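You operate a simulated robot arm through the tools that you are given. There is no shell and no other tool. Be economical: measure what you need, move in short steps, check, and stop when the job is done.

Carry out the task below with a simulated robot arm. There is one attempt and no reset: what you move stays moved.

TASK
Bring the core slide down off the 30 mm step of its prop.
Fine: open the oil valve, pump the slide clear, draw the prop out, let the slide right down, shut the valve.

The check looks at the end state, three seconds after you hand in, the way a careful person would. Anything else that was tipped, shoved, dropped, spilled or broken makes it a failure.

THE ROBOT
A 7-joint arm with a two-finger parallel gripper, fixed in place. Base frame: the origin is at the foot of the arm, x ahead of it, y to its left, z up. Readings come in cm, rad, newtons and seconds.
With the tool pointing down near the work surface it reaches from about 26 to 68 cm from the base axis. Its first joint turns from -1.152 to 1.152 rad. Payload 1.57 kg.
The TCP is the grasp point between the finger pads, 3 cm short of the fingertips. In the tool frame z runs along the fingers and y along their closing line. The gripper opens to 11 cm. The fingers are 2.4 cm wide and 1.2 cm thick; the gripper's body (4.8 by 11.2 cm) begins 7.8 cm behind the TCP.
Orientation is that of the tool frame in the base frame, as a unit quaternion [w, x, y, z]. With the fingers straight down and closing along the base's y, the tool's x points along the base's -x, its y along +y and its z along -z.

THE INTERFACE
- The arm moves only by the tool servo_tool. Its argument "moves" is a list of rows, each an object (a shift or turn left out is 0, a gripper value left out holds the last) with "rotation": the turn, a rotation vector about the base's x, y, z in rad, a list of three; "slide": the shift along the base's x, y, z in cm, a list of three; "grip": the opening, from 0 (shut) to 1 (fully open). In form: [{"rotation": [rx, ry, rz], "slide": [x, y, z], "grip": grip}, ...]. A call has 1 to 8 rows; each row is the pose to reach, as a shift and turn from the pose commanded when the call began. Rows are played at 5 a second. More than 5 cm and 0.15 rad between two rows, or a gripper value outside its range, and nothing of the call is played. Where a pose cannot be reached the arm comes as near as it can. A force on the tool above 90 N (or 10 N above the force at the start of the call, whichever is more), or a blocked arm, ends the call early, and 0.2 s more pass. Each finger travels about 10.8 cm/s and halts on what it meets, pressing with about 22 N; the grip force reading is that of the motor and also rises with nothing between the fingers. The clock runs only during rows and for 0.2 s after the last one: add rows that repeat a pose to give the fingers time. It gives the time, the measured TCP pose, the force on the tool (base axes), the opening and the grip force at its end, in the units of the frame above (readings bear some noise), and new pictures: "pictures" is both (left out), scene, wrist or none.
- Cameras (640 x 400 px; columns grow to the right, rows downward): "scene" is fixed at [15.7, -41.09, 137.3]; the picture's right is [0.69, -0.73, 0.00], its down [-0.61, -0.57, -0.55] and it looks along [0.40, 0.38, -0.83] (base axes); focal length 292 px, centre (320, 200). "wrist" rides on the gripper at [7, 1.6, -14.1] in the tool frame; the picture's right is [-0.23, 0.97, 0.00], its down [-0.86, -0.20, -0.48] and it looks along [-0.47, -0.11, 0.88] (tool axes); focal length 222 px, centre (320, 200). There is no depth. A picture from a camera that has moved, and an enlarged one, comes with that camera's place and axes in the base frame and with its lens.
- close_up(camera, box): a new picture of the part [left, top, right, bottom] of that camera's present view, enlarged. The clock stands still meanwhile.
- sign_off(): hands the job in; it is judged then, once.

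Go step by step. Nothing tells you positions but the pictures and the camera data: compare them with the known pose of the tool, close in by small moves and look again before you grip or let go. The budget is 120 turns and 170 pictures, counting those below and the enlarged ones. Unless the task says otherwise, let go and move clear before handing in, and close with one line.

The tools are called after "Emit:" by a JSON object that holds its "fn" and its "kwargs". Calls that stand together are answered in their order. servo_tool: Moves the arm, as the interface text tells. Its arguments: {"type":"object","properties":{"moves":{"type":"array"},"pictures":{"type":"string","enum":["both","scene","wrist","none"]}},"required":["moves"]} The other tools are called the same way: close_up (camera, box) takes an enlarged picture of a part of a camera's view; sign_off () hands the job in.

At the start:

```text
time_s: 0.0
tool_pos: [33.61, -15.35, 109.97]
tcp_rot: [0.0, 0.0, 1.0, 0.0]
ft_force: [1.2, -0.7, 0.0]
grip_width: 11.01
grasp_force: 0.0
```

scene: 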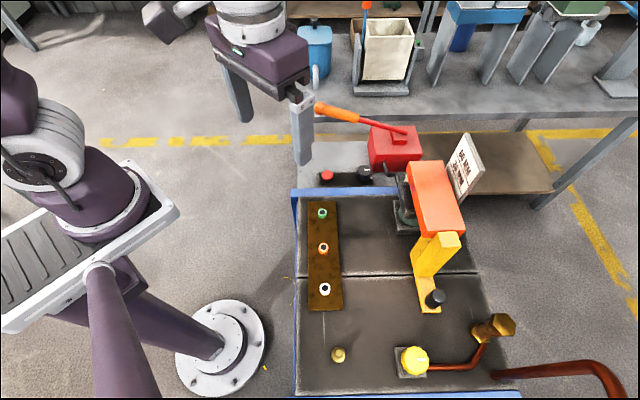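
wrist: 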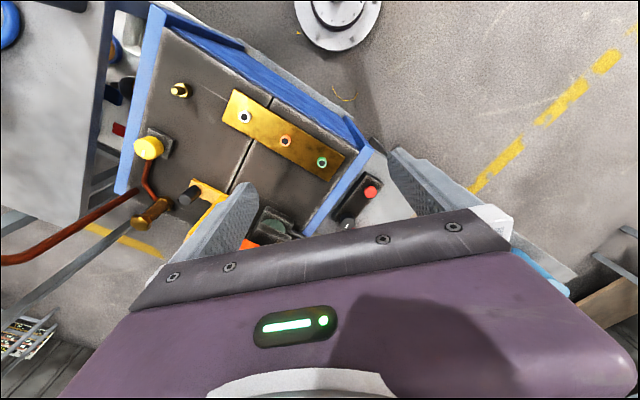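

I see a bench with a red pump (orange handle), an orange slide, a yellow stepped prop, and a yellow valve knob. I'll take enlarged views before moving.

Emit:
{"fn": "close_up", "kwargs": {"camera": "scene", "box": [280, 80, 520, 230]}}

Emit:
{"fn": "close_up", "kwargs": {"camera": "scene", "box": [290, 220, 540, 400]}}

Emit:
{"fn": "close_up", "kwargs": {"camera": "scene", "box": [380, 120, 500, 320]}}

```text
2.67 times, centred on (400, 155) of scene
camera zoom: at [15.7, -41.09, 137.3], right [0.69, -0.73, 0.0], down [-0.61, -0.57, -0.55], along [0.4, 0.38, -0.83], focal length 778 px, centre (107, 320)
```

zoom: 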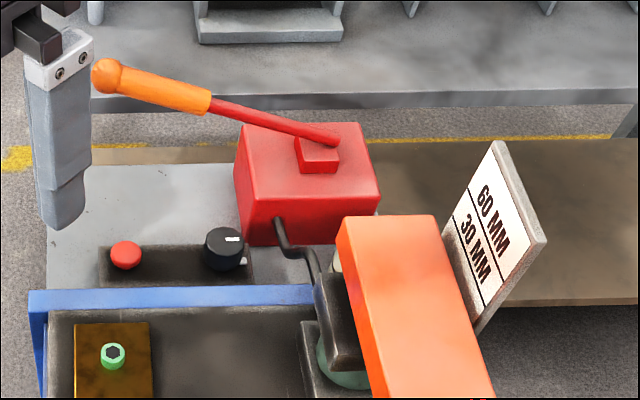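

```text
2.22 times, centred on (415, 310) of scene
camera zoom: at [15.7, -41.09, 137.3], right [0.69, -0.73, 0.0], down [-0.61, -0.57, -0.55], along [0.4, 0.38, -0.83], focal length 648 px, centre (109, -44)
```

zoom: 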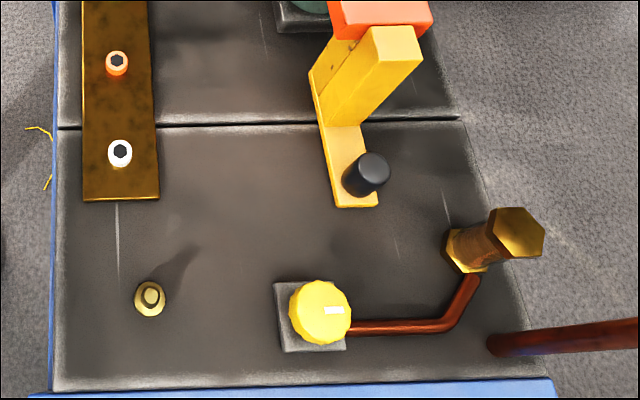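

```text
2.00 times, centred on (440, 220) of scene
camera zoom: at [15.7, -41.09, 137.3], right [0.69, -0.73, 0.0], down [-0.61, -0.57, -0.55], along [0.4, 0.38, -0.83], focal length 584 px, centre (80, 160)
```

zoom: 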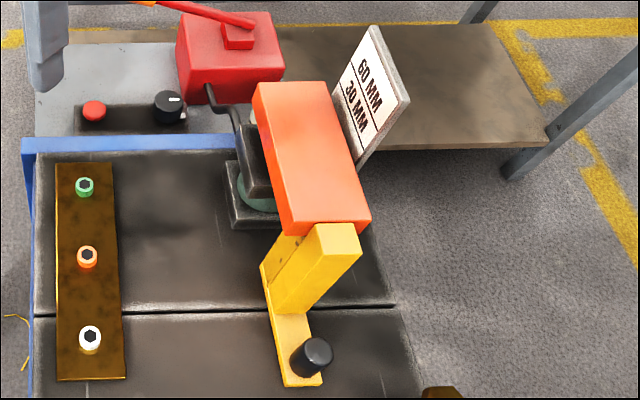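

The bench sits at about 45° to the base. I'll move the arm over it at height so the wrist camera can see the valve, prop and pump better.

Emit:
{"fn": "servo_tool", "kwargs": {"moves": [{"slide": [1, -4, -2]}, {"slide": [2, -8, -4]}, {"slide": [2, -12, -6]}, {"slide": [1, -15, -8]}]}}

Emit:
{"fn": "close_up", "kwargs": {"camera": "wrist", "box": [0, 0, 360, 225]}}

```text
time_s: 1.0
tool_pos: [34.77, -30.69, 101.95]
tcp_rot: [0.0, 0.0, 1.0, 0.001]
ft_force: [-0.3, -0.7, 0.0]
grip_width: 10.99
grasp_force: 0.0
camera wrist: at [27.75, -29.08, 116.14], right [0.23, 0.97, 0.0], down [0.85, -0.2, 0.48], along [0.47, -0.11, -0.88], focal length 222 px, centre (320, 200)
```

scene: 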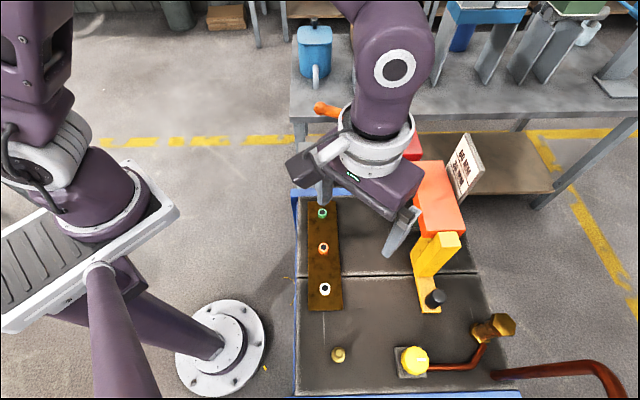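
wrist: 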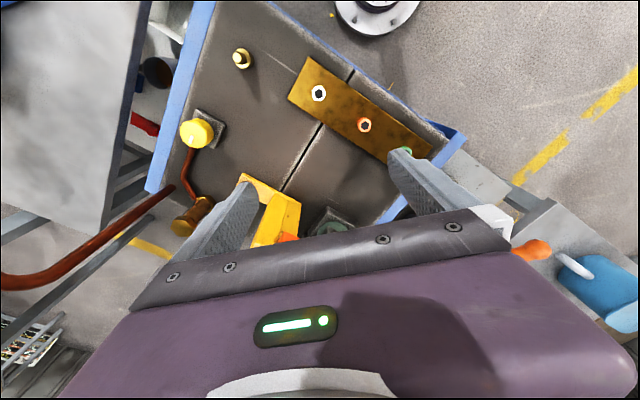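

```text
1.78 times, centred on (180, 112) of wrist
camera zoom: at [27.75, -29.08, 116.14], right [0.23, 0.97, 0.0], down [0.85, -0.2, 0.48], along [0.47, -0.11, -0.88], focal length 395 px, centre (569, 356)
```

zoom: 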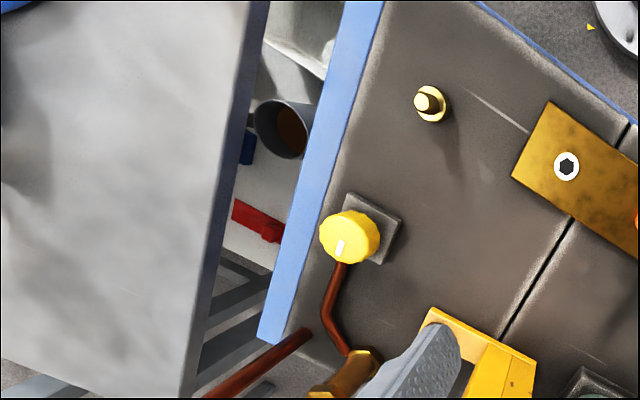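

I need a close view of the box with the black knob and red button by the pump to learn what is the oil valve and what lowers the slide. I'll move the camera over it, staying high.

Emit:
{"fn": "servo_tool", "kwargs": {"moves": [{"slide": [2, 4.5, 1]}, {"slide": [4, 9, 2]}, {"slide": [7, 13, 3]}, {"slide": [10, 17, 4]}, {"slide": [13, 20, 4]}, {"slide": [16, 22, 4]}, {"slide": [19, 23, 4]}, {"slide": [22, 23, 4]}], "pictures": "wrist"}}

Emit:
{"fn": "close_up", "kwargs": {"camera": "wrist", "box": [100, 0, 420, 200]}}

```text
refused: row 1 steps farther than a row can; nothing moved
```

```text
2.00 times, centred on (260, 100) of wrist
camera zoom: at [27.75, -29.08, 116.14], right [0.23, 0.97, 0.0], down [0.85, -0.2, 0.48], along [0.47, -0.11, -0.88], focal length 444 px, centre (440, 400)
```

zoom: 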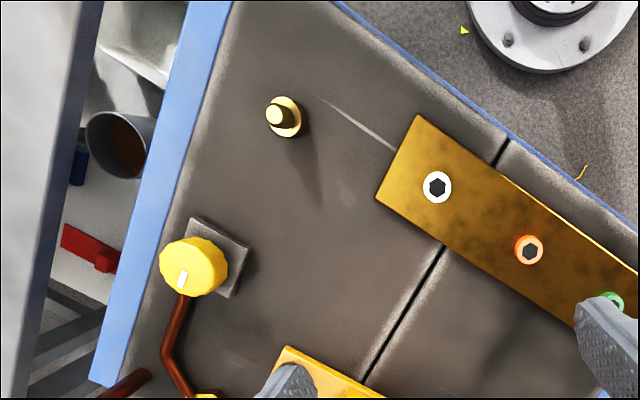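

The step was slightly too long; I'll repeat the move with smaller steps.

Emit:
{"fn": "servo_tool", "kwargs": {"moves": [{"slide": [2, 3.5, 1]}, {"slide": [4, 7.5, 2]}, {"slide": [7, 11, 3]}, {"slide": [10, 14.5, 4]}, {"slide": [13, 18, 4]}, {"slide": [16, 21, 4]}, {"slide": [19, 23, 4]}, {"slide": [22, 23, 4]}], "pictures": "wrist"}}

Emit:
{"fn": "close_up", "kwargs": {"camera": "wrist", "box": [100, 0, 420, 200]}}

```text
time_s: 2.8
tool_pos: [56.88, -7.52, 106.17]
tcp_rot: [0.0, 0.001, 1.0, 0.0]
ft_force: [-0.9, 0.0, 0.0]
grip_width: 11.04
grasp_force: 0.0
camera wrist: at [49.92, -5.92, 120.26], right [0.23, 0.97, 0.0], down [0.86, -0.2, 0.48], along [0.47, -0.11, -0.88], focal length 222 px, centre (320, 200)
```

wrist: 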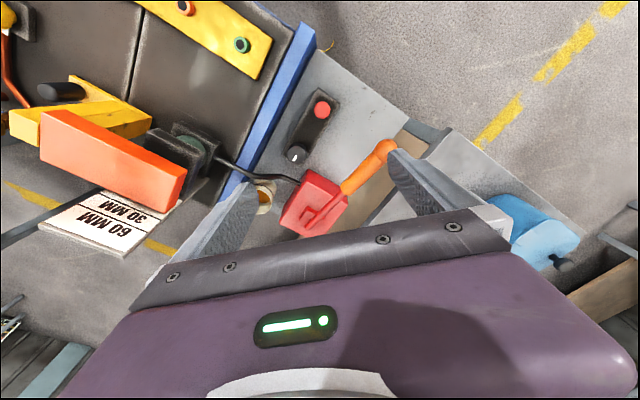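

```text
2.00 times, centred on (260, 100) of wrist
camera zoom: at [49.92, -5.92, 120.26], right [0.23, 0.97, 0.0], down [0.86, -0.2, 0.48], along [0.47, -0.11, -0.88], focal length 444 px, centre (440, 400)
```

zoom: 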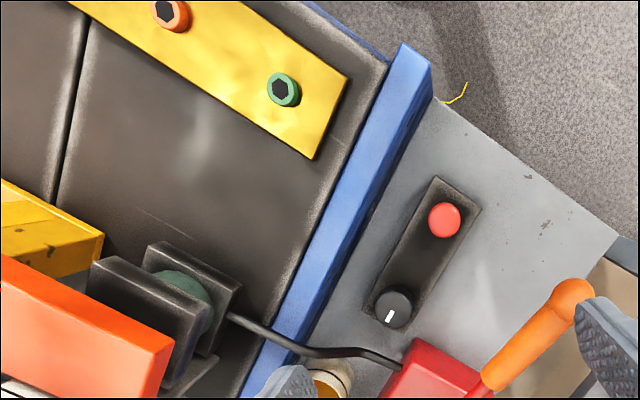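

Panel with black knob and red button lies beside the pump, whose line runs straight to the slide's cylinder; the yellow knob sits on a copper line to a brass fitting. I'll look closer at each.

Emit:
{"fn": "close_up", "kwargs": {"camera": "wrist", "box": [260, 70, 420, 170]}}

Emit:
{"fn": "close_up", "kwargs": {"camera": "wrist", "box": [0, 60, 240, 260]}}

Emit:
{"fn": "close_up", "kwargs": {"camera": "scene", "box": [380, 300, 640, 400]}}

```text
4.00 times, centred on (340, 120) of wrist
camera zoom: at [49.92, -5.92, 120.26], right [0.23, 0.97, 0.0], down [0.86, -0.2, 0.48], along [0.47, -0.11, -0.88], focal length 888 px, centre (240, 520)
```

zoom: 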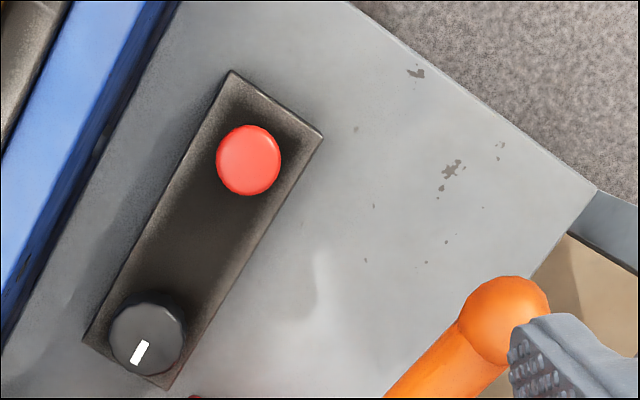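

```text
2.00 times, centred on (120, 160) of wrist
camera zoom: at [49.92, -5.92, 120.26], right [0.23, 0.97, 0.0], down [0.86, -0.2, 0.48], along [0.47, -0.11, -0.88], focal length 444 px, centre (720, 280)
```

zoom: 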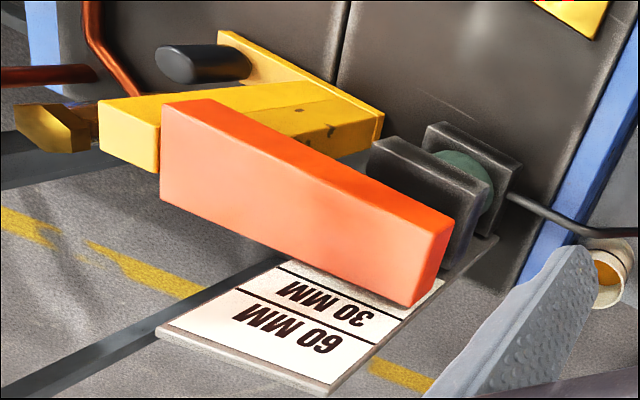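

```text
2.46 times, centred on (510, 350) of scene
camera zoom: at [15.7, -41.09, 137.3], right [0.69, -0.73, 0.0], down [-0.61, -0.57, -0.55], along [0.4, 0.38, -0.83], focal length 718 px, centre (-148, -169)
```

zoom: 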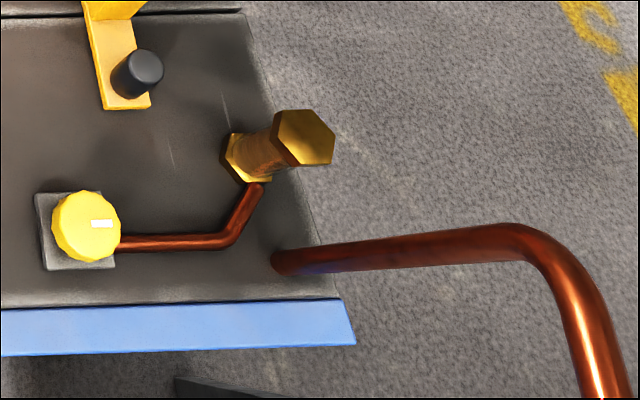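

I'd like a lower, flatter view of the slide, prop and pump. I'll back off and tilt the tool so the wrist camera looks ahead.

Emit:
{"fn": "servo_tool", "kwargs": {"moves": [{"slide": [-3, -1, -2], "rotation": [0, -0.14, 0]}, {"slide": [-6, -2, -4], "rotation": [0, -0.28, 0]}, {"slide": [-9, -3, -6], "rotation": [0, -0.42, 0]}, {"slide": [-12, -4, -8], "rotation": [0, -0.56, 0]}, {"slide": [-14, -5, -10], "rotation": [0, -0.7, 0]}], "pictures": "wrist"}}

Emit:
{"fn": "close_up", "kwargs": {"camera": "wrist", "box": [0, 0, 400, 250]}}

```text
time_s: 4.0
tool_pos: [44.36, -12.75, 96.01]
tcp_rot: [0.342, 0.001, 0.94, -0.001]
ft_force: [-0.1, 0.1, -0.5]
grip_width: 10.98
grasp_force: 0.1
out of reach, approached as far as the arm can: row 5
camera wrist: at [29.93, -11.14, 102.4], right [0.17, 0.97, 0.15], down [0.35, -0.2, 0.92], along [0.92, -0.11, -0.37], focal length 222 px, centre (320, 200)
```

wrist: 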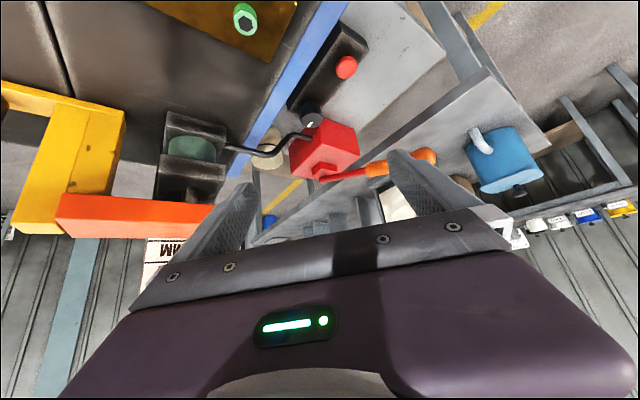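

```text
1.60 times, centred on (200, 125) of wrist
camera zoom: at [29.93, -11.14, 102.4], right [0.17, 0.97, 0.15], down [0.35, -0.2, 0.92], along [0.92, -0.11, -0.37], focal length 355 px, centre (512, 320)
```

zoom: 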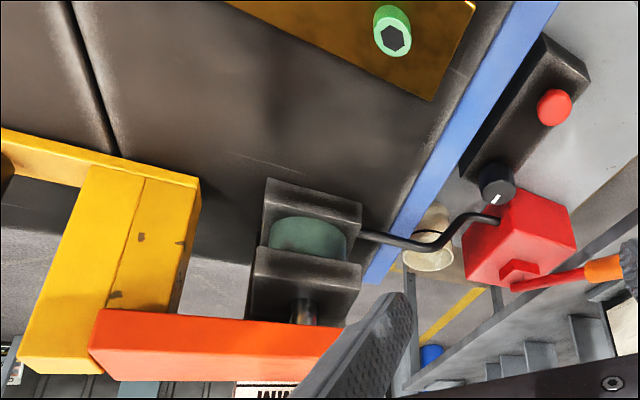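

The line runs pump → cylinder; the black knob beside the pump (about (63, -14.3, z≈71.5)) is most likely the oil valve, the red button beside it the release, and the yellow knob/copper line a cooling circuit. I'll straighten the tool and go over the black knob.

Emit:
{"fn": "servo_tool", "kwargs": {"moves": [{"slide": [3, 0, 0], "rotation": [0, 0.14, 0], "grip": 0.6}, {"slide": [6, 0, 0], "rotation": [0, 0.28, 0]}, {"slide": [9, 0, 0], "rotation": [0, 0.42, 0]}, {"slide": [12, 0, 0], "rotation": [0, 0.56, 0]}, {"slide": [15, 0, 0], "rotation": [0, 0.7, 0]}], "pictures": "none"}}

Emit:
{"fn": "servo_tool", "kwargs": {"moves": [{"slide": [0, 0, -1], "rotation": [0, 0, -0.14]}, {"slide": [1, 0, -2], "rotation": [0, 0, -0.28]}, {"slide": [2, 0, -3], "rotation": [0, 0, -0.42]}, {"slide": [3, 0, -4], "rotation": [0, 0, -0.56]}, {"slide": [3, 0, -6], "rotation": [0, 0, -0.7]}, {"slide": [3, 0, -8], "rotation": [0, 0, -0.785]}]}}

```text
time_s: 5.2
tool_pos: [59.46, -12.57, 95.98]
tcp_rot: [-0.002, 0.001, 1.0, 0.0]
ft_force: [-0.3, 0.0, -0.1]
grip_width: 6.6
grasp_force: 0.1
```

```text
time_s: 6.6
tool_pos: [62.23, -12.88, 87.92]
tcp_rot: [0.0, 0.384, 0.923, 0.0]
ft_force: [-0.4, 0.6, -0.1]
grip_width: 6.59
grasp_force: 0.1
camera wrist: at [58.59, -6.73, 102.01], right [0.85, 0.53, 0.0], down [0.46, -0.75, 0.48], along [0.25, -0.41, -0.88], focal length 222 px, centre (320, 200)
```

scene: 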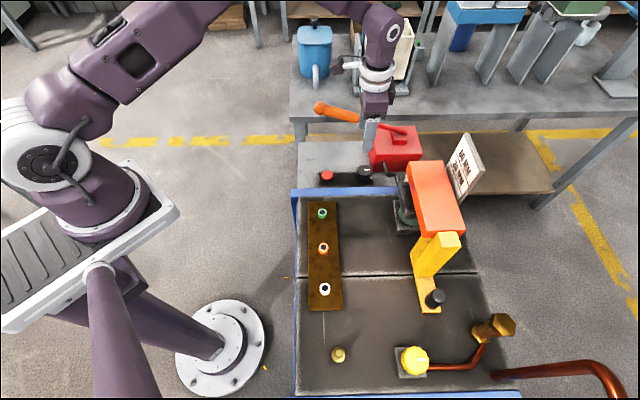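
wrist: 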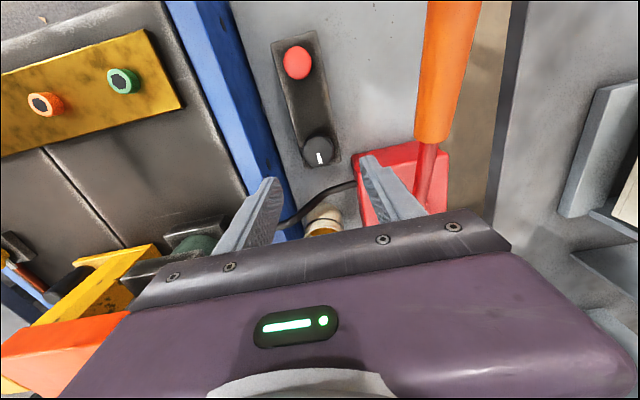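

The black knob shows at about (63, -14.4). The handle and pump sit on its +x side, so I'll use finger yaws from 0 up to +45–60° only; I'll turn to yaw 0 first, descend partway and look.

Emit:
{"fn": "servo_tool", "kwargs": {"moves": [{"rotation": [0, 0, 0.14], "slide": [0.2, -0.4, 0]}, {"rotation": [0, 0, 0.28], "slide": [0.4, -0.8, 0]}, {"rotation": [0, 0, 0.42], "slide": [0.5, -1.2, 0]}, {"rotation": [0, 0, 0.56], "slide": [0.6, -1.6, 0]}, {"rotation": [0, 0, 0.7], "slide": [0.7, -1.6, 0]}, {"rotation": [0, 0, 0.785], "slide": [0.7, -1.6, -2]}, {"rotation": [0, 0, 0.785], "slide": [0.7, -1.6, -5]}]}}

Emit:
{"fn": "close_up", "kwargs": {"camera": "wrist", "box": [200, 80, 440, 230]}}

Emit:
{"fn": "close_up", "kwargs": {"camera": "scene", "box": [300, 90, 460, 190]}}

```text
time_s: 8.2
tool_pos: [63.05, -14.2, 83.11]
tcp_rot: [0.0, 0.0, 1.0, 0.001]
ft_force: [0.3, -0.3, 0.4]
grip_width: 6.6
grasp_force: 0.1
camera wrist: at [56.07, -12.63, 97.36], right [0.23, 0.97, 0.0], down [0.86, -0.2, 0.48], along [0.47, -0.11, -0.88], focal length 222 px, centre (320, 200)
```

scene: 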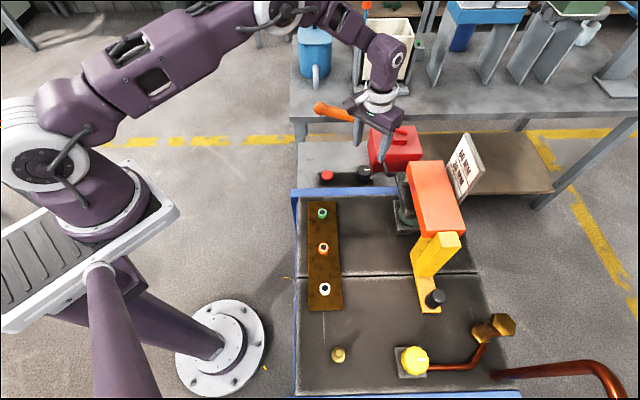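
wrist: 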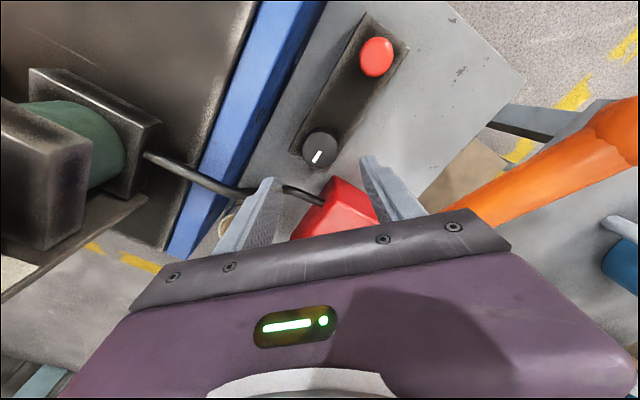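

```text
2.67 times, centred on (320, 155) of wrist
camera zoom: at [56.07, -12.63, 97.36], right [0.23, 0.97, 0.0], down [0.86, -0.2, 0.48], along [0.47, -0.11, -0.88], focal length 592 px, centre (320, 320)
```

zoom: 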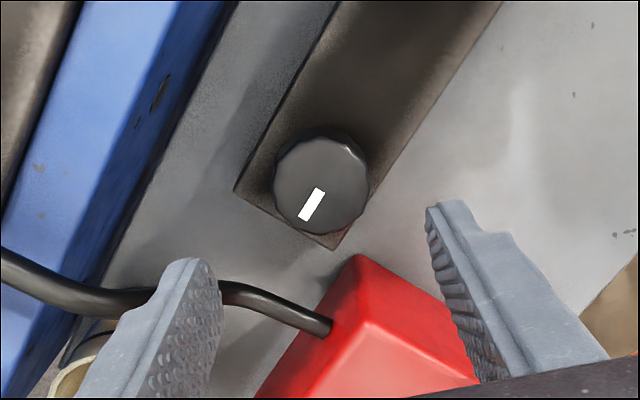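

```text
4.00 times, centred on (380, 140) of scene
camera zoom: at [15.7, -41.09, 137.3], right [0.69, -0.73, 0.0], down [-0.61, -0.57, -0.55], along [0.4, 0.38, -0.83], focal length 1167 px, centre (80, 440)
```

zoom: 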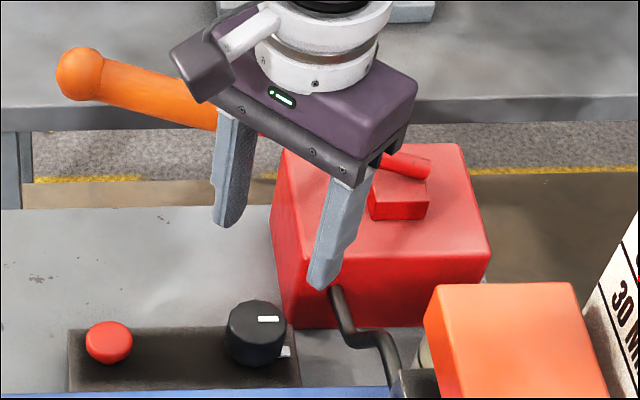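

The pointer lines up with a tick mark on the panel, probably its shut position. I'll yaw slightly away from the handle, descend around the knob and look.

Emit:
{"fn": "servo_tool", "kwargs": {"moves": [{"rotation": [0, 0, 0.1], "slide": [-0.1, 0, -1], "grip": 0.5}, {"rotation": [0, 0, 0.2], "slide": [-0.1, 0, -3]}, {"rotation": [0, 0, 0.2], "slide": [-0.1, 0, -5]}, {"rotation": [0, 0, 0.2], "slide": [-0.1, 0, -7]}, {"rotation": [0, 0, 0.2], "slide": [-0.1, 0, -8.5]}]}}

Emit:
{"fn": "close_up", "kwargs": {"camera": "wrist", "box": [200, 80, 440, 230]}}

Emit:
{"fn": "close_up", "kwargs": {"camera": "scene", "box": [300, 90, 460, 190]}}

```text
time_s: 9.4
tool_pos: [62.89, -14.15, 74.35]
tcp_rot: [0.0, -0.1, 0.995, 0.0]
ft_force: [-0.3, -0.3, 0.3]
grip_width: 5.52
grasp_force: 0.0
camera wrist: at [55.66, -14.05, 88.56], right [0.03, 1.0, 0.0], down [0.88, -0.03, 0.48], along [0.48, -0.01, -0.88], focal length 222 px, centre (320, 200)
```

scene: 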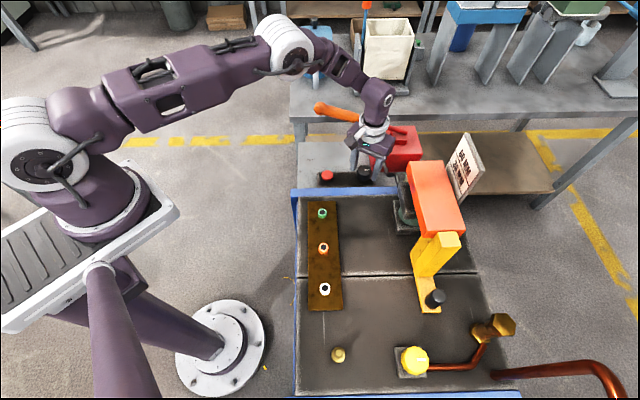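
wrist: 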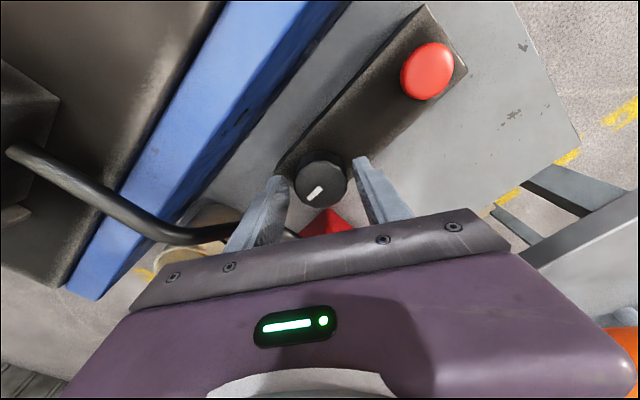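

```text
2.67 times, centred on (320, 155) of wrist
camera zoom: at [55.66, -14.05, 88.56], right [0.03, 1.0, 0.0], down [0.88, -0.03, 0.48], along [0.48, -0.01, -0.88], focal length 592 px, centre (320, 320)
```

zoom: 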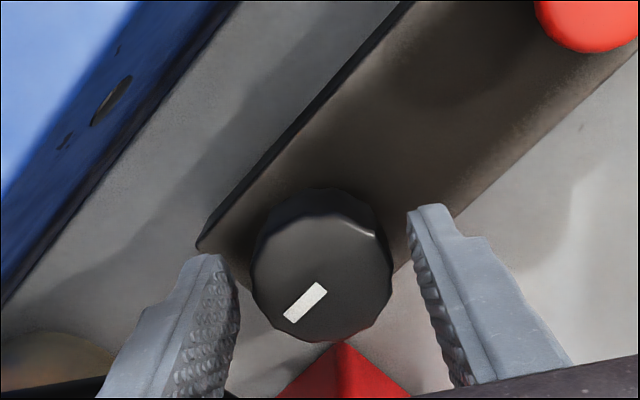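

```text
4.00 times, centred on (380, 140) of scene
camera zoom: at [15.7, -41.09, 137.3], right [0.69, -0.73, 0.0], down [-0.61, -0.57, -0.55], along [0.4, 0.38, -0.83], focal length 1167 px, centre (80, 440)
```

zoom: 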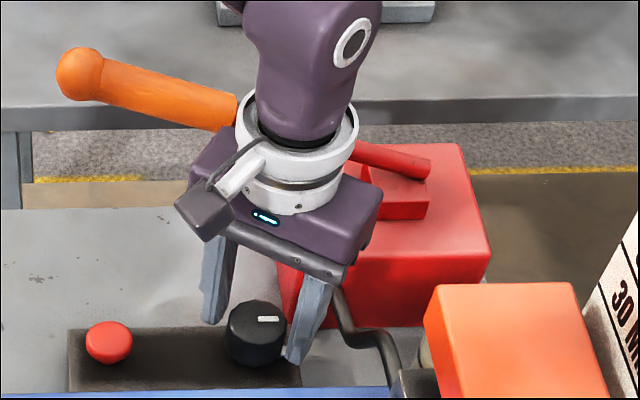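

Fingers straddle the knob. I'll shift 0.4 cm toward the base, lower 0.9 cm and close.

Emit:
{"fn": "servo_tool", "kwargs": {"moves": [{"slide": [-0.4, 0.05, -0.5]}, {"slide": [-0.4, 0.05, -0.9]}, {"slide": [-0.4, 0.05, -0.9], "grip": 0.25}, {"slide": [-0.4, 0.05, -0.9], "grip": 0.25}, {"slide": [-0.4, 0.05, -0.9], "grip": 0.25}]}}

Emit:
{"fn": "close_up", "kwargs": {"camera": "wrist", "box": [200, 80, 440, 230]}}

```text
time_s: 10.6
tool_pos: [62.43, -14.09, 73.6]
tcp_rot: [0.001, -0.1, 0.995, -0.001]
ft_force: [3.4, -18.1, -8.4]
grip_width: 4.11
grasp_force: 45.3
camera wrist: at [55.36, -14.03, 87.75], right [0.03, 1.0, 0.0], down [0.88, -0.03, 0.48], along [0.48, -0.02, -0.88], focal length 222 px, centre (320, 200)
```

scene: 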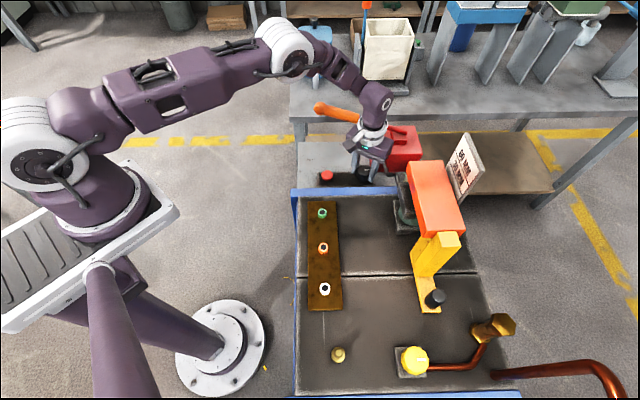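
wrist: 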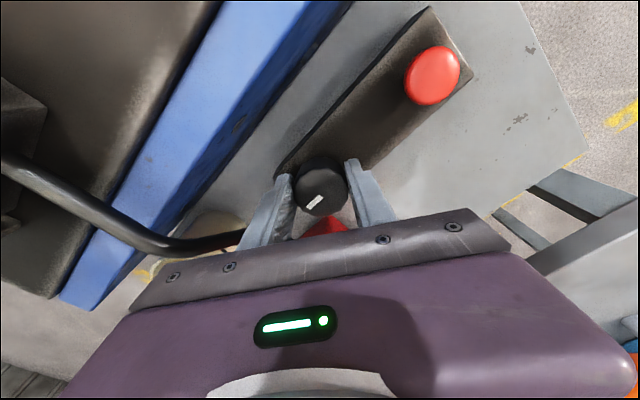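

```text
2.67 times, centred on (320, 155) of wrist
camera zoom: at [55.36, -14.03, 87.75], right [0.03, 1.0, 0.0], down [0.88, -0.03, 0.48], along [0.48, -0.02, -0.88], focal length 592 px, centre (320, 320)
```

zoom: 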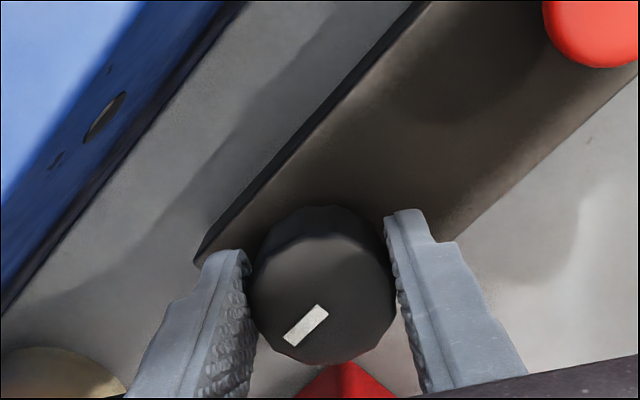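

The knob is gripped. I'll turn it counter-clockwise in small steps and watch the pointer.

Emit:
{"fn": "servo_tool", "kwargs": {"moves": [{"slide": [0, -0.15, 0], "rotation": [0, 0, 0.12]}, {"slide": [0, -0.15, 0], "rotation": [0, 0, 0.24]}, {"slide": [0, -0.15, 0], "rotation": [0, 0, 0.36]}, {"slide": [0, -0.15, 0], "rotation": [0, 0, 0.36]}], "pictures": "wrist"}}

Emit:
{"fn": "close_up", "kwargs": {"camera": "scene", "box": [300, 90, 460, 190]}}

```text
time_s: 11.6
tool_pos: [62.43, -14.41, 73.55]
tcp_rot: [0.001, -0.278, 0.961, -0.001]
ft_force: [4.5, -17.1, -1.7]
grip_width: 4.08
grasp_force: 45.0
camera wrist: at [55.78, -16.75, 87.78], right [-0.33, 0.95, 0.0], down [0.83, 0.29, 0.48], along [0.45, 0.16, -0.88], focal length 222 px, centre (320, 200)
```

wrist: 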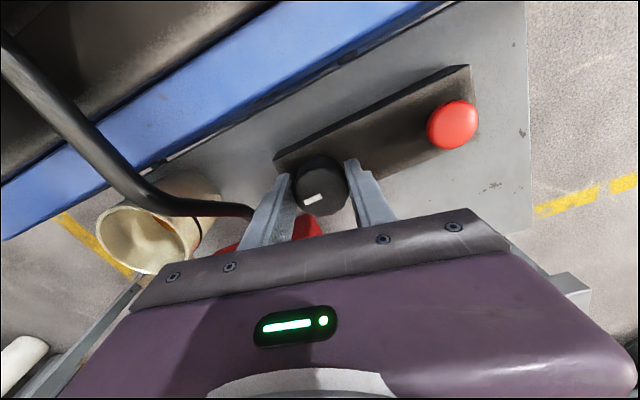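

```text
4.00 times, centred on (380, 140) of scene
camera zoom: at [15.71, -41.13, 137.28], right [0.69, -0.73, 0.0], down [-0.61, -0.57, -0.55], along [0.4, 0.38, -0.83], focal length 1167 px, centre (80, 440)
```

zoom: 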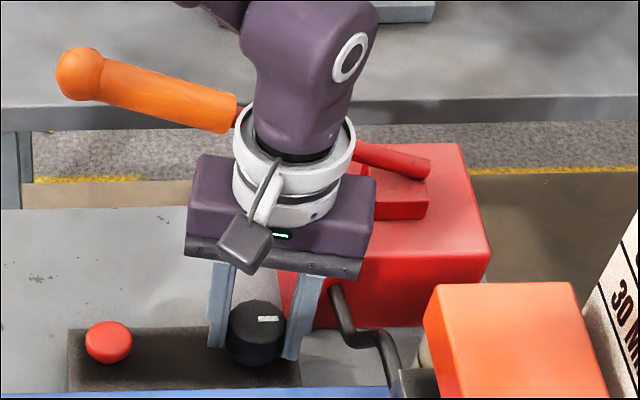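

The pointer didn't follow; it slipped, so it's likely at its stop in this direction. I'll try clockwise from here.

Emit:
{"fn": "servo_tool", "kwargs": {"moves": [{"slide": [0.1, -0.15, 0], "rotation": [0, 0, -0.12]}, {"slide": [0.1, -0.15, 0], "rotation": [0, 0, -0.24]}, {"slide": [0.1, -0.15, 0], "rotation": [0, 0, -0.36]}, {"slide": [0.1, -0.15, 0], "rotation": [0, 0, -0.36]}], "pictures": "wrist"}}

Emit:
{"fn": "close_up", "kwargs": {"camera": "scene", "box": [300, 90, 460, 190]}}

```text
time_s: 12.6
tool_pos: [62.56, -14.13, 73.52]
tcp_rot: [0.0, -0.099, 0.995, 0.001]
ft_force: [-11.7, 15.4, 25.9]
grip_width: 4.08
grasp_force: 44.7
camera wrist: at [55.39, -14.13, 87.79], right [0.03, 1.0, 0.0], down [0.88, -0.03, 0.48], along [0.48, -0.01, -0.88], focal length 222 px, centre (320, 200)
```

wrist: 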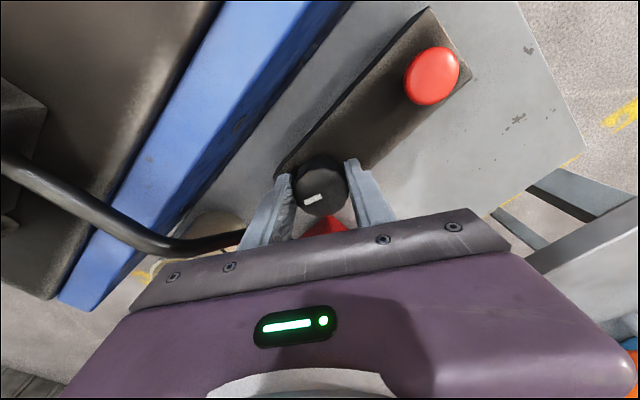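

```text
4.00 times, centred on (380, 140) of scene
camera zoom: at [15.64, -41.05, 137.32], right [0.69, -0.73, 0.0], down [-0.61, -0.57, -0.55], along [0.4, 0.38, -0.83], focal length 1167 px, centre (80, 440)
```

zoom: 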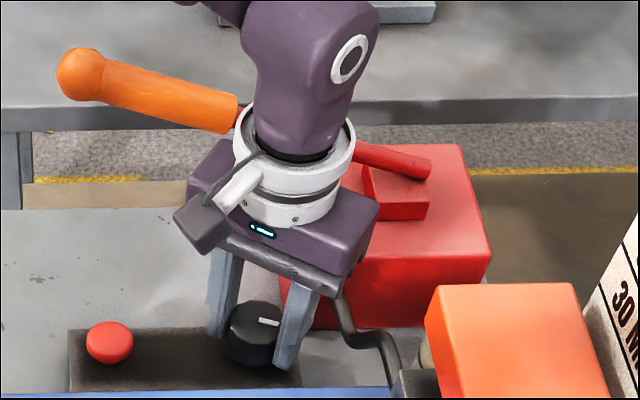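

Clockwise works: the pointer followed ~20°. I'll release, rewind the wrist, regrip and continue clockwise.

Emit:
{"fn": "servo_tool", "kwargs": {"moves": [{"slide": [-0.1, 0, 0], "grip": 0.48}, {"slide": [-0.1, 0, 0], "rotation": [0, 0, 0.14], "grip": 0.48}, {"slide": [-0.1, 0, 0], "rotation": [0, 0, 0.28]}, {"slide": [-0.1, 0, 0], "rotation": [0, 0, 0.42]}, {"slide": [-0.1, 0, 0], "rotation": [0, 0, 0.56]}, {"slide": [-0.1, 0, 0], "rotation": [0, 0, 0.7]}, {"slide": [-0.1, 0, 0], "rotation": [0, 0, 0.7], "grip": 0.25}, {"slide": [-0.1, 0, 0], "rotation": [0, 0, 0.7], "grip": 0.25}], "pictures": "none"}}

Emit:
{"fn": "servo_tool", "kwargs": {"moves": [{"rotation": [0, 0, 0]}, {"rotation": [0, 0, -0.14]}, {"rotation": [0, 0, -0.28]}, {"rotation": [0, 0, -0.42]}, {"rotation": [0, 0, -0.56]}, {"rotation": [0, 0, -0.7]}, {"rotation": [0, 0, -0.82]}, {"rotation": [0, 0, -0.82]}]}}

Emit:
{"fn": "close_up", "kwargs": {"camera": "wrist", "box": [200, 80, 440, 230]}}

```text
time_s: 14.4
tool_pos: [62.77, -14.53, 73.61]
tcp_rot: [0.001, -0.435, 0.9, -0.001]
ft_force: [8.2, -6.0, -7.4]
grip_width: 4.18
grasp_force: 45.1
```

```text
time_s: 16.2
tool_pos: [62.53, -14.25, 73.59]
tcp_rot: [-0.002, -0.039, 0.999, 0.001]
ft_force: [-15.1, 32.0, 22.3]
grip_width: 4.16
grasp_force: 45.1
camera wrist: at [55.36, -13.24, 87.73], right [0.15, 0.99, 0.0], down [0.87, -0.13, 0.48], along [0.47, -0.07, -0.88], focal length 222 px, centre (320, 200)
```

scene: 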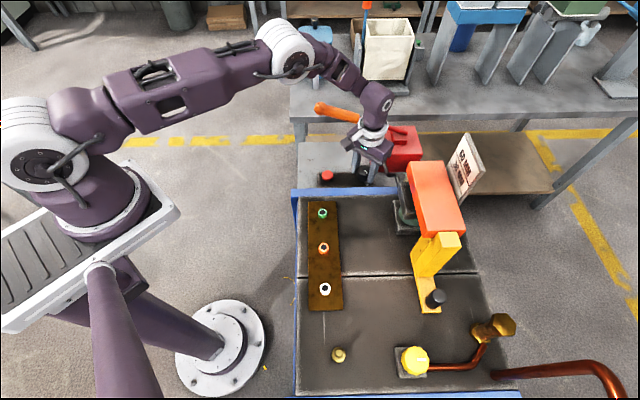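
wrist: 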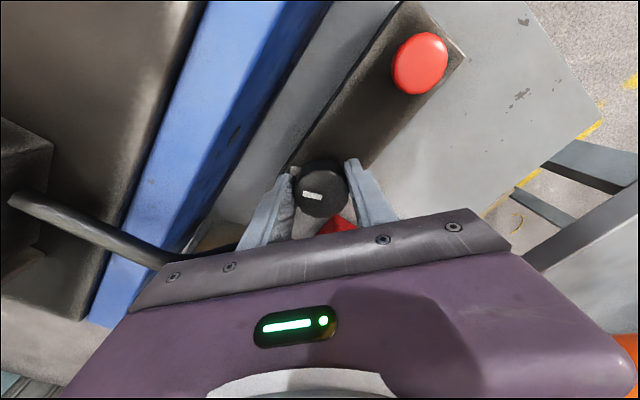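

```text
2.67 times, centred on (320, 155) of wrist
camera zoom: at [55.36, -13.24, 87.73], right [0.15, 0.99, 0.0], down [0.87, -0.13, 0.48], along [0.47, -0.07, -0.88], focal length 592 px, centre (320, 320)
```

zoom: 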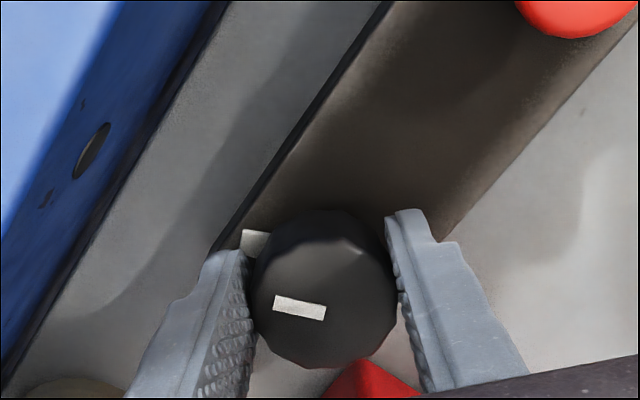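

The pointer has now turned about 65°. I'll regrip once more and go on clockwise toward a quarter turn.

Emit:
{"fn": "servo_tool", "kwargs": {"moves": [{"grip": 0.48}, {"rotation": [0, 0, 0.14], "grip": 0.48}, {"rotation": [0, 0, 0.28]}, {"rotation": [0, 0, 0.42]}, {"rotation": [0, 0, 0.5]}, {"rotation": [0, 0, 0.5]}], "pictures": "none"}}

Emit:
{"fn": "close_up", "kwargs": {"camera": "scene", "box": [300, 90, 460, 190]}}

Emit:
{"fn": "close_up", "kwargs": {"camera": "wrist", "box": [200, 80, 440, 230]}}

```text
time_s: 17.6
tool_pos: [62.45, -14.49, 73.79]
tcp_rot: [0.0, -0.286, 0.958, 0.0]
ft_force: [-0.1, -0.6, -0.2]
grip_width: 5.27
grasp_force: 0.0
```

```text
4.00 times, centred on (380, 140) of scene
camera zoom: at [15.7, -41.09, 137.3], right [0.69, -0.73, 0.0], down [-0.61, -0.57, -0.55], along [0.4, 0.38, -0.83], focal length 1167 px, centre (80, 440)
```

zoom: 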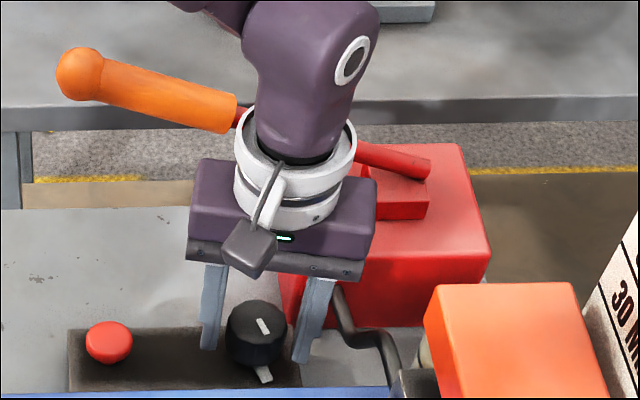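

```text
2.67 times, centred on (320, 155) of wrist
camera zoom: at [55.76, -17.03, 87.72], right [-0.34, 0.94, 0.0], down [0.82, 0.3, 0.48], along [0.45, 0.17, -0.88], focal length 592 px, centre (320, 320)
```

zoom: 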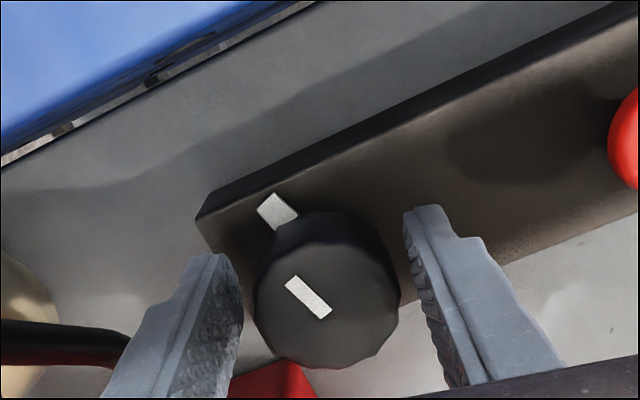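

The tab turns with the knob; about 25° remain to a quarter turn. I'll grip and turn on.

Emit:
{"fn": "servo_tool", "kwargs": {"moves": [{"slide": [0, 0.15, -0.1], "grip": 0.25}, {"slide": [0, 0.15, -0.1], "grip": 0.25}, {"slide": [0, 0.15, -0.1], "rotation": [0, 0, -0.14]}, {"slide": [0, 0.15, -0.1], "rotation": [0, 0, -0.28]}, {"slide": [0, 0.15, -0.1], "rotation": [0, 0, -0.42]}, {"slide": [0, 0.15, -0.1], "rotation": [0, 0, -0.54]}, {"slide": [0, 0.15, -0.1], "rotation": [0, 0, -0.54]}], "pictures": "none"}}

Emit:
{"fn": "servo_tool", "kwargs": {"moves": [{"grip": 0.5}, {"grip": 0.5}, {"grip": 0.5, "slide": [0, 0, 1.5]}]}}

Emit:
{"fn": "close_up", "kwargs": {"camera": "wrist", "box": [200, 80, 440, 230]}}

Emit:
{"fn": "close_up", "kwargs": {"camera": "scene", "box": [300, 90, 460, 190]}}

```text
time_s: 19.2
tool_pos: [62.45, -14.17, 73.46]
tcp_rot: [-0.001, -0.02, 1.0, 0.002]
ft_force: [-4.4, 16.6, 0.5]
grip_width: 4.16
grasp_force: 45.3
```

```text
time_s: 20.0
tool_pos: [62.46, -14.27, 75.08]
tcp_rot: [0.0, -0.02, 1.0, 0.0]
ft_force: [-0.6, -0.2, 0.2]
grip_width: 5.48
grasp_force: 0.0
camera wrist: at [55.48, -12.99, 89.11], right [0.19, 0.98, 0.0], down [0.86, -0.17, 0.48], along [0.47, -0.09, -0.88], focal length 222 px, centre (320, 200)
```

scene: 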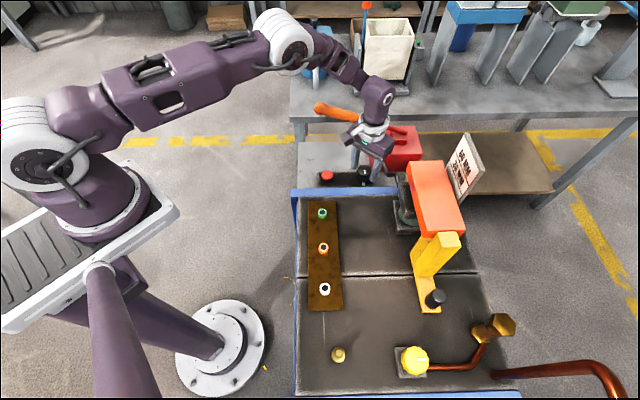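
wrist: 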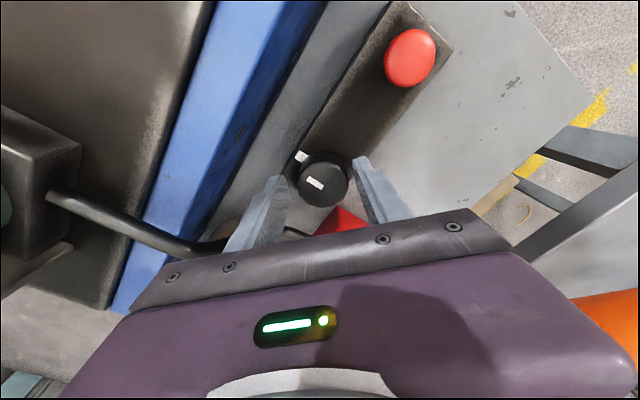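

```text
2.67 times, centred on (320, 155) of wrist
camera zoom: at [55.48, -12.99, 89.11], right [0.19, 0.98, 0.0], down [0.86, -0.17, 0.48], along [0.47, -0.09, -0.88], focal length 592 px, centre (320, 320)
```

zoom: 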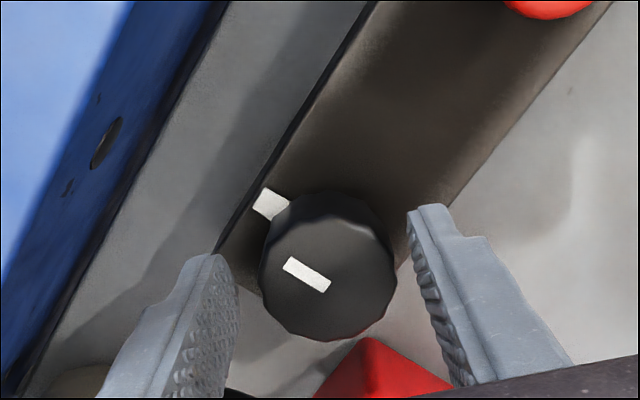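

```text
4.00 times, centred on (380, 140) of scene
camera zoom: at [15.7, -41.09, 137.3], right [0.69, -0.73, 0.0], down [-0.61, -0.57, -0.55], along [0.4, 0.38, -0.83], focal length 1167 px, centre (80, 440)
```

zoom: 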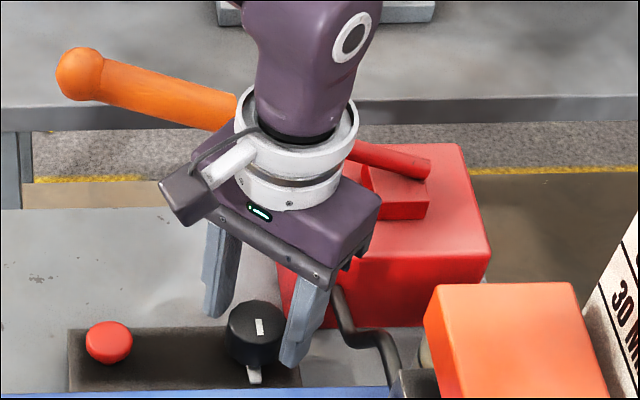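

The valve knob is now a quarter turn round (pointer square to the panel). Next is the pump handle (grip end about (61.6, 2, 86)); I'll rise clear and go above it.

Emit:
{"fn": "servo_tool", "kwargs": {"moves": [{"slide": [0, 0, 5]}, {"slide": [0, 0, 10]}, {"slide": [0, 0, 15]}, {"slide": [0, 0, 20], "grip": 0.6}], "pictures": "none"}}

Emit:
{"fn": "servo_tool", "kwargs": {"moves": [{"slide": [0, 2, 0], "rotation": [0, 0, -0.14]}, {"slide": [0, 4, 0], "rotation": [0, 0, -0.28]}, {"slide": [0, 6, 0], "rotation": [0, 0, -0.42]}, {"slide": [0, 8, 0], "rotation": [0, 0, -0.56]}, {"slide": [0, 10, 0], "rotation": [0, 0, -0.7]}, {"slide": [0, 12, 0], "rotation": [0, 0, -0.84]}, {"slide": [0, 13, 0], "rotation": [0, 0, -0.98]}, {"slide": [0, 13.5, 0], "rotation": [0, 0, -1.12]}]}}

```text
time_s: 21.0
tool_pos: [62.56, -14.31, 94.9]
tcp_rot: [0.0, -0.02, 1.0, 0.0]
ft_force: [0.0, 0.3, 0.1]
grip_width: 6.6
grasp_force: 0.1
```

```text
time_s: 22.8
tool_pos: [62.38, -0.78, 94.93]
tcp_rot: [0.0, 0.515, 0.857, 0.001]
ft_force: [0.1, -0.7, -0.2]
grip_width: 6.57
grasp_force: 0.1
camera wrist: at [60.54, 6.04, 109.07], right [0.97, 0.26, 0.0], down [0.22, -0.85, 0.48], along [0.12, -0.46, -0.88], focal length 222 px, centre (320, 200)
```

scene: 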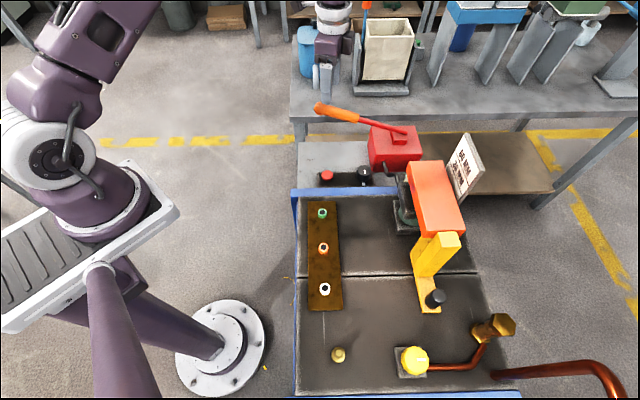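
wrist: 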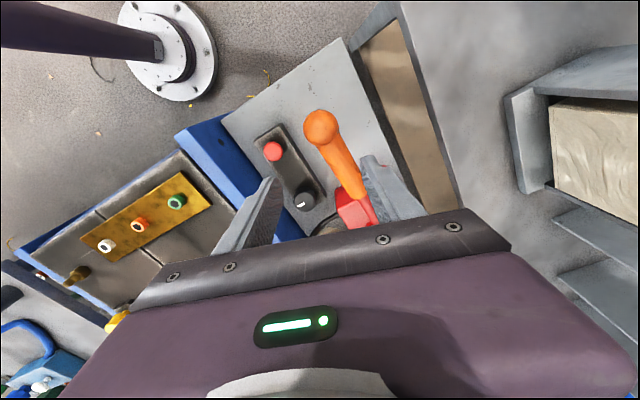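

The handle's grip at 3–4 cm from the ball is about (63.7, -0.6, 85.1). I'll align the fingers, descend around it and look.

Emit:
{"fn": "servo_tool", "kwargs": {"moves": [{"slide": [1.3, 0.2, -3], "rotation": [0, 0, 0.12]}, {"slide": [1.3, 0.2, -6], "rotation": [0, 0, 0.12]}, {"slide": [1.3, 0.2, -9], "rotation": [0, 0, 0.12]}, {"slide": [1.3, 0.2, -9], "rotation": [0, 0, 0.12]}]}}

Emit:
{"fn": "close_up", "kwargs": {"camera": "scene", "box": [280, 40, 440, 140]}}

```text
time_s: 23.8
tool_pos: [63.96, -0.86, 86.23]
tcp_rot: [0.0, 0.462, 0.887, 0.0]
ft_force: [0.3, 0.2, -0.7]
grip_width: 6.63
grasp_force: 0.0
camera wrist: at [61.19, 5.87, 100.32], right [0.93, 0.37, 0.0], down [0.33, -0.81, 0.48], along [0.18, -0.44, -0.88], focal length 222 px, centre (320, 200)
```

scene: 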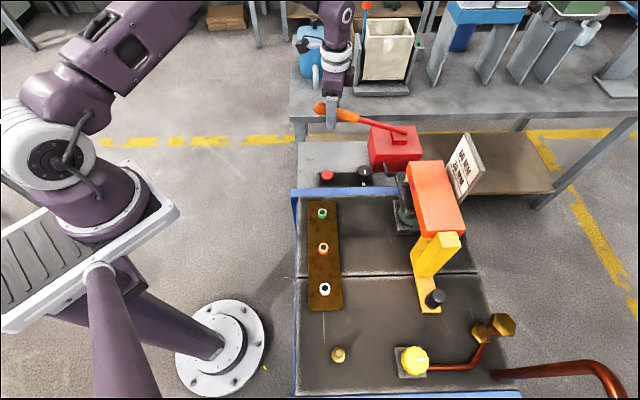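
wrist: 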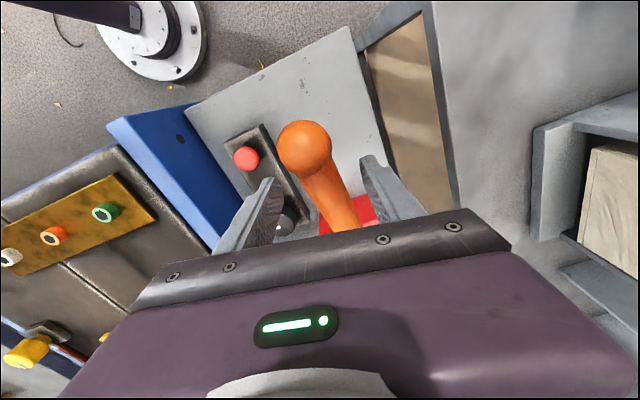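

```text
4.00 times, centred on (360, 90) of scene
camera zoom: at [15.7, -41.09, 137.3], right [0.69, -0.73, 0.0], down [-0.61, -0.57, -0.55], along [0.4, 0.38, -0.83], focal length 1167 px, centre (160, 640)
```

zoom: 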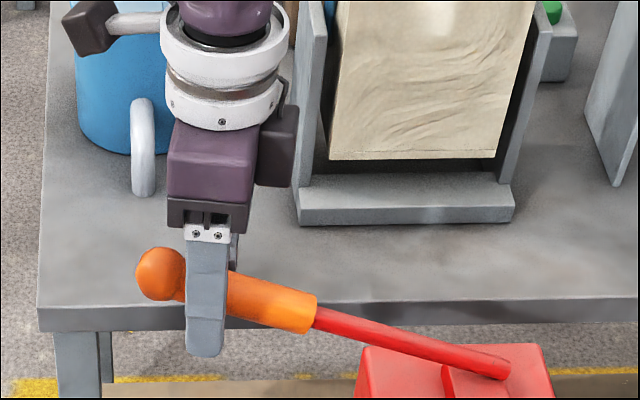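

Fingers straddle the grip just behind the ball. I'll lower 1 cm and close on it.

Emit:
{"fn": "servo_tool", "kwargs": {"moves": [{"slide": [0, 0, -1]}, {"slide": [0, 0, -1], "grip": 0.1}, {"slide": [0, 0, -1], "grip": 0.1}, {"slide": [0, 0, -1], "grip": 0.1}]}}

Emit:
{"fn": "close_up", "kwargs": {"camera": "scene", "box": [280, 40, 440, 140]}}

```text
time_s: 24.8
tool_pos: [63.85, -0.57, 85.12]
tcp_rot: [0.001, 0.461, 0.888, 0.003]
ft_force: [19.9, 20.8, 2.7]
grip_width: 3.63
grasp_force: 14.4
camera wrist: at [61.13, 6.01, 99.27], right [0.93, 0.37, 0.0], down [0.33, -0.82, 0.48], along [0.18, -0.44, -0.88], focal length 222 px, centre (320, 200)
```

scene: 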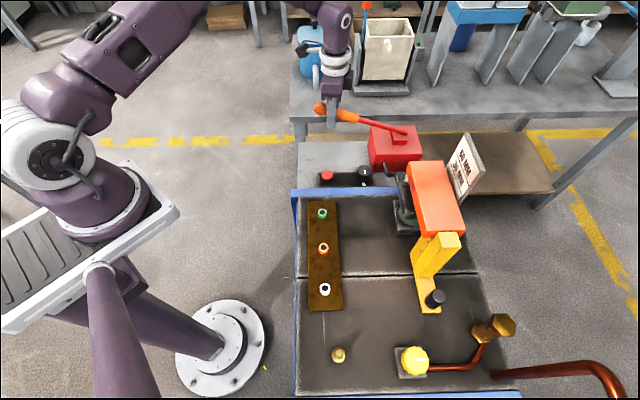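
wrist: 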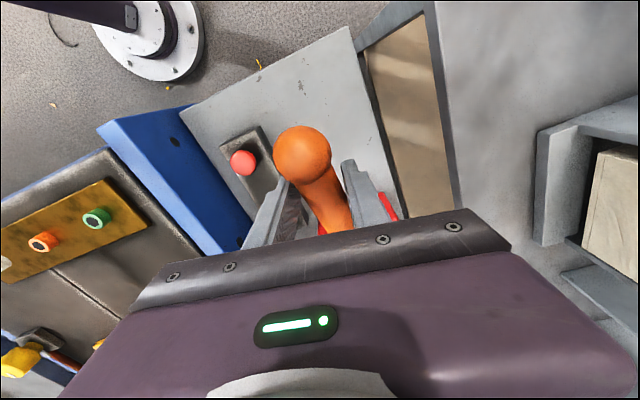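

```text
4.00 times, centred on (360, 90) of scene
camera zoom: at [15.74, -41.04, 137.31], right [0.69, -0.73, 0.0], down [-0.61, -0.57, -0.55], along [0.4, 0.38, -0.83], focal length 1167 px, centre (160, 640)
```

zoom: 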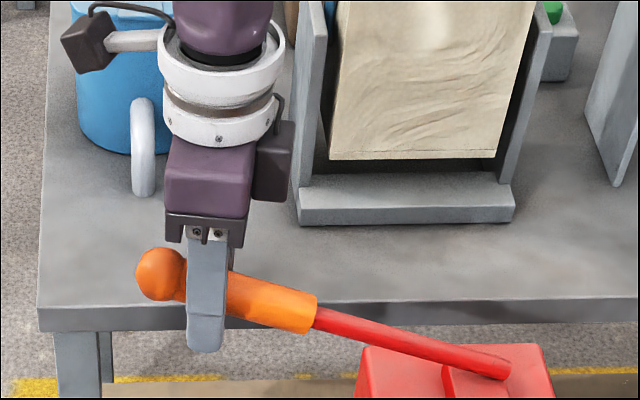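

The handle lies slightly toward the far finger; I'll recentre by 0.4 cm and close fully.

Emit:
{"fn": "servo_tool", "kwargs": {"moves": [{"slide": [0.35, 0.3, 0], "grip": 0.1}, {"slide": [0.35, 0.3, 0], "grip": 0.1}, {"slide": [0.35, 0.3, 0], "grip": 0.1}], "pictures": "none"}}

```text
time_s: 25.6
tool_pos: [64.03, -0.43, 85.03]
tcp_rot: [0.0, 0.461, 0.887, 0.0]
ft_force: [3.2, 12.6, 6.5]
grip_width: 3.18
grasp_force: 40.3
```

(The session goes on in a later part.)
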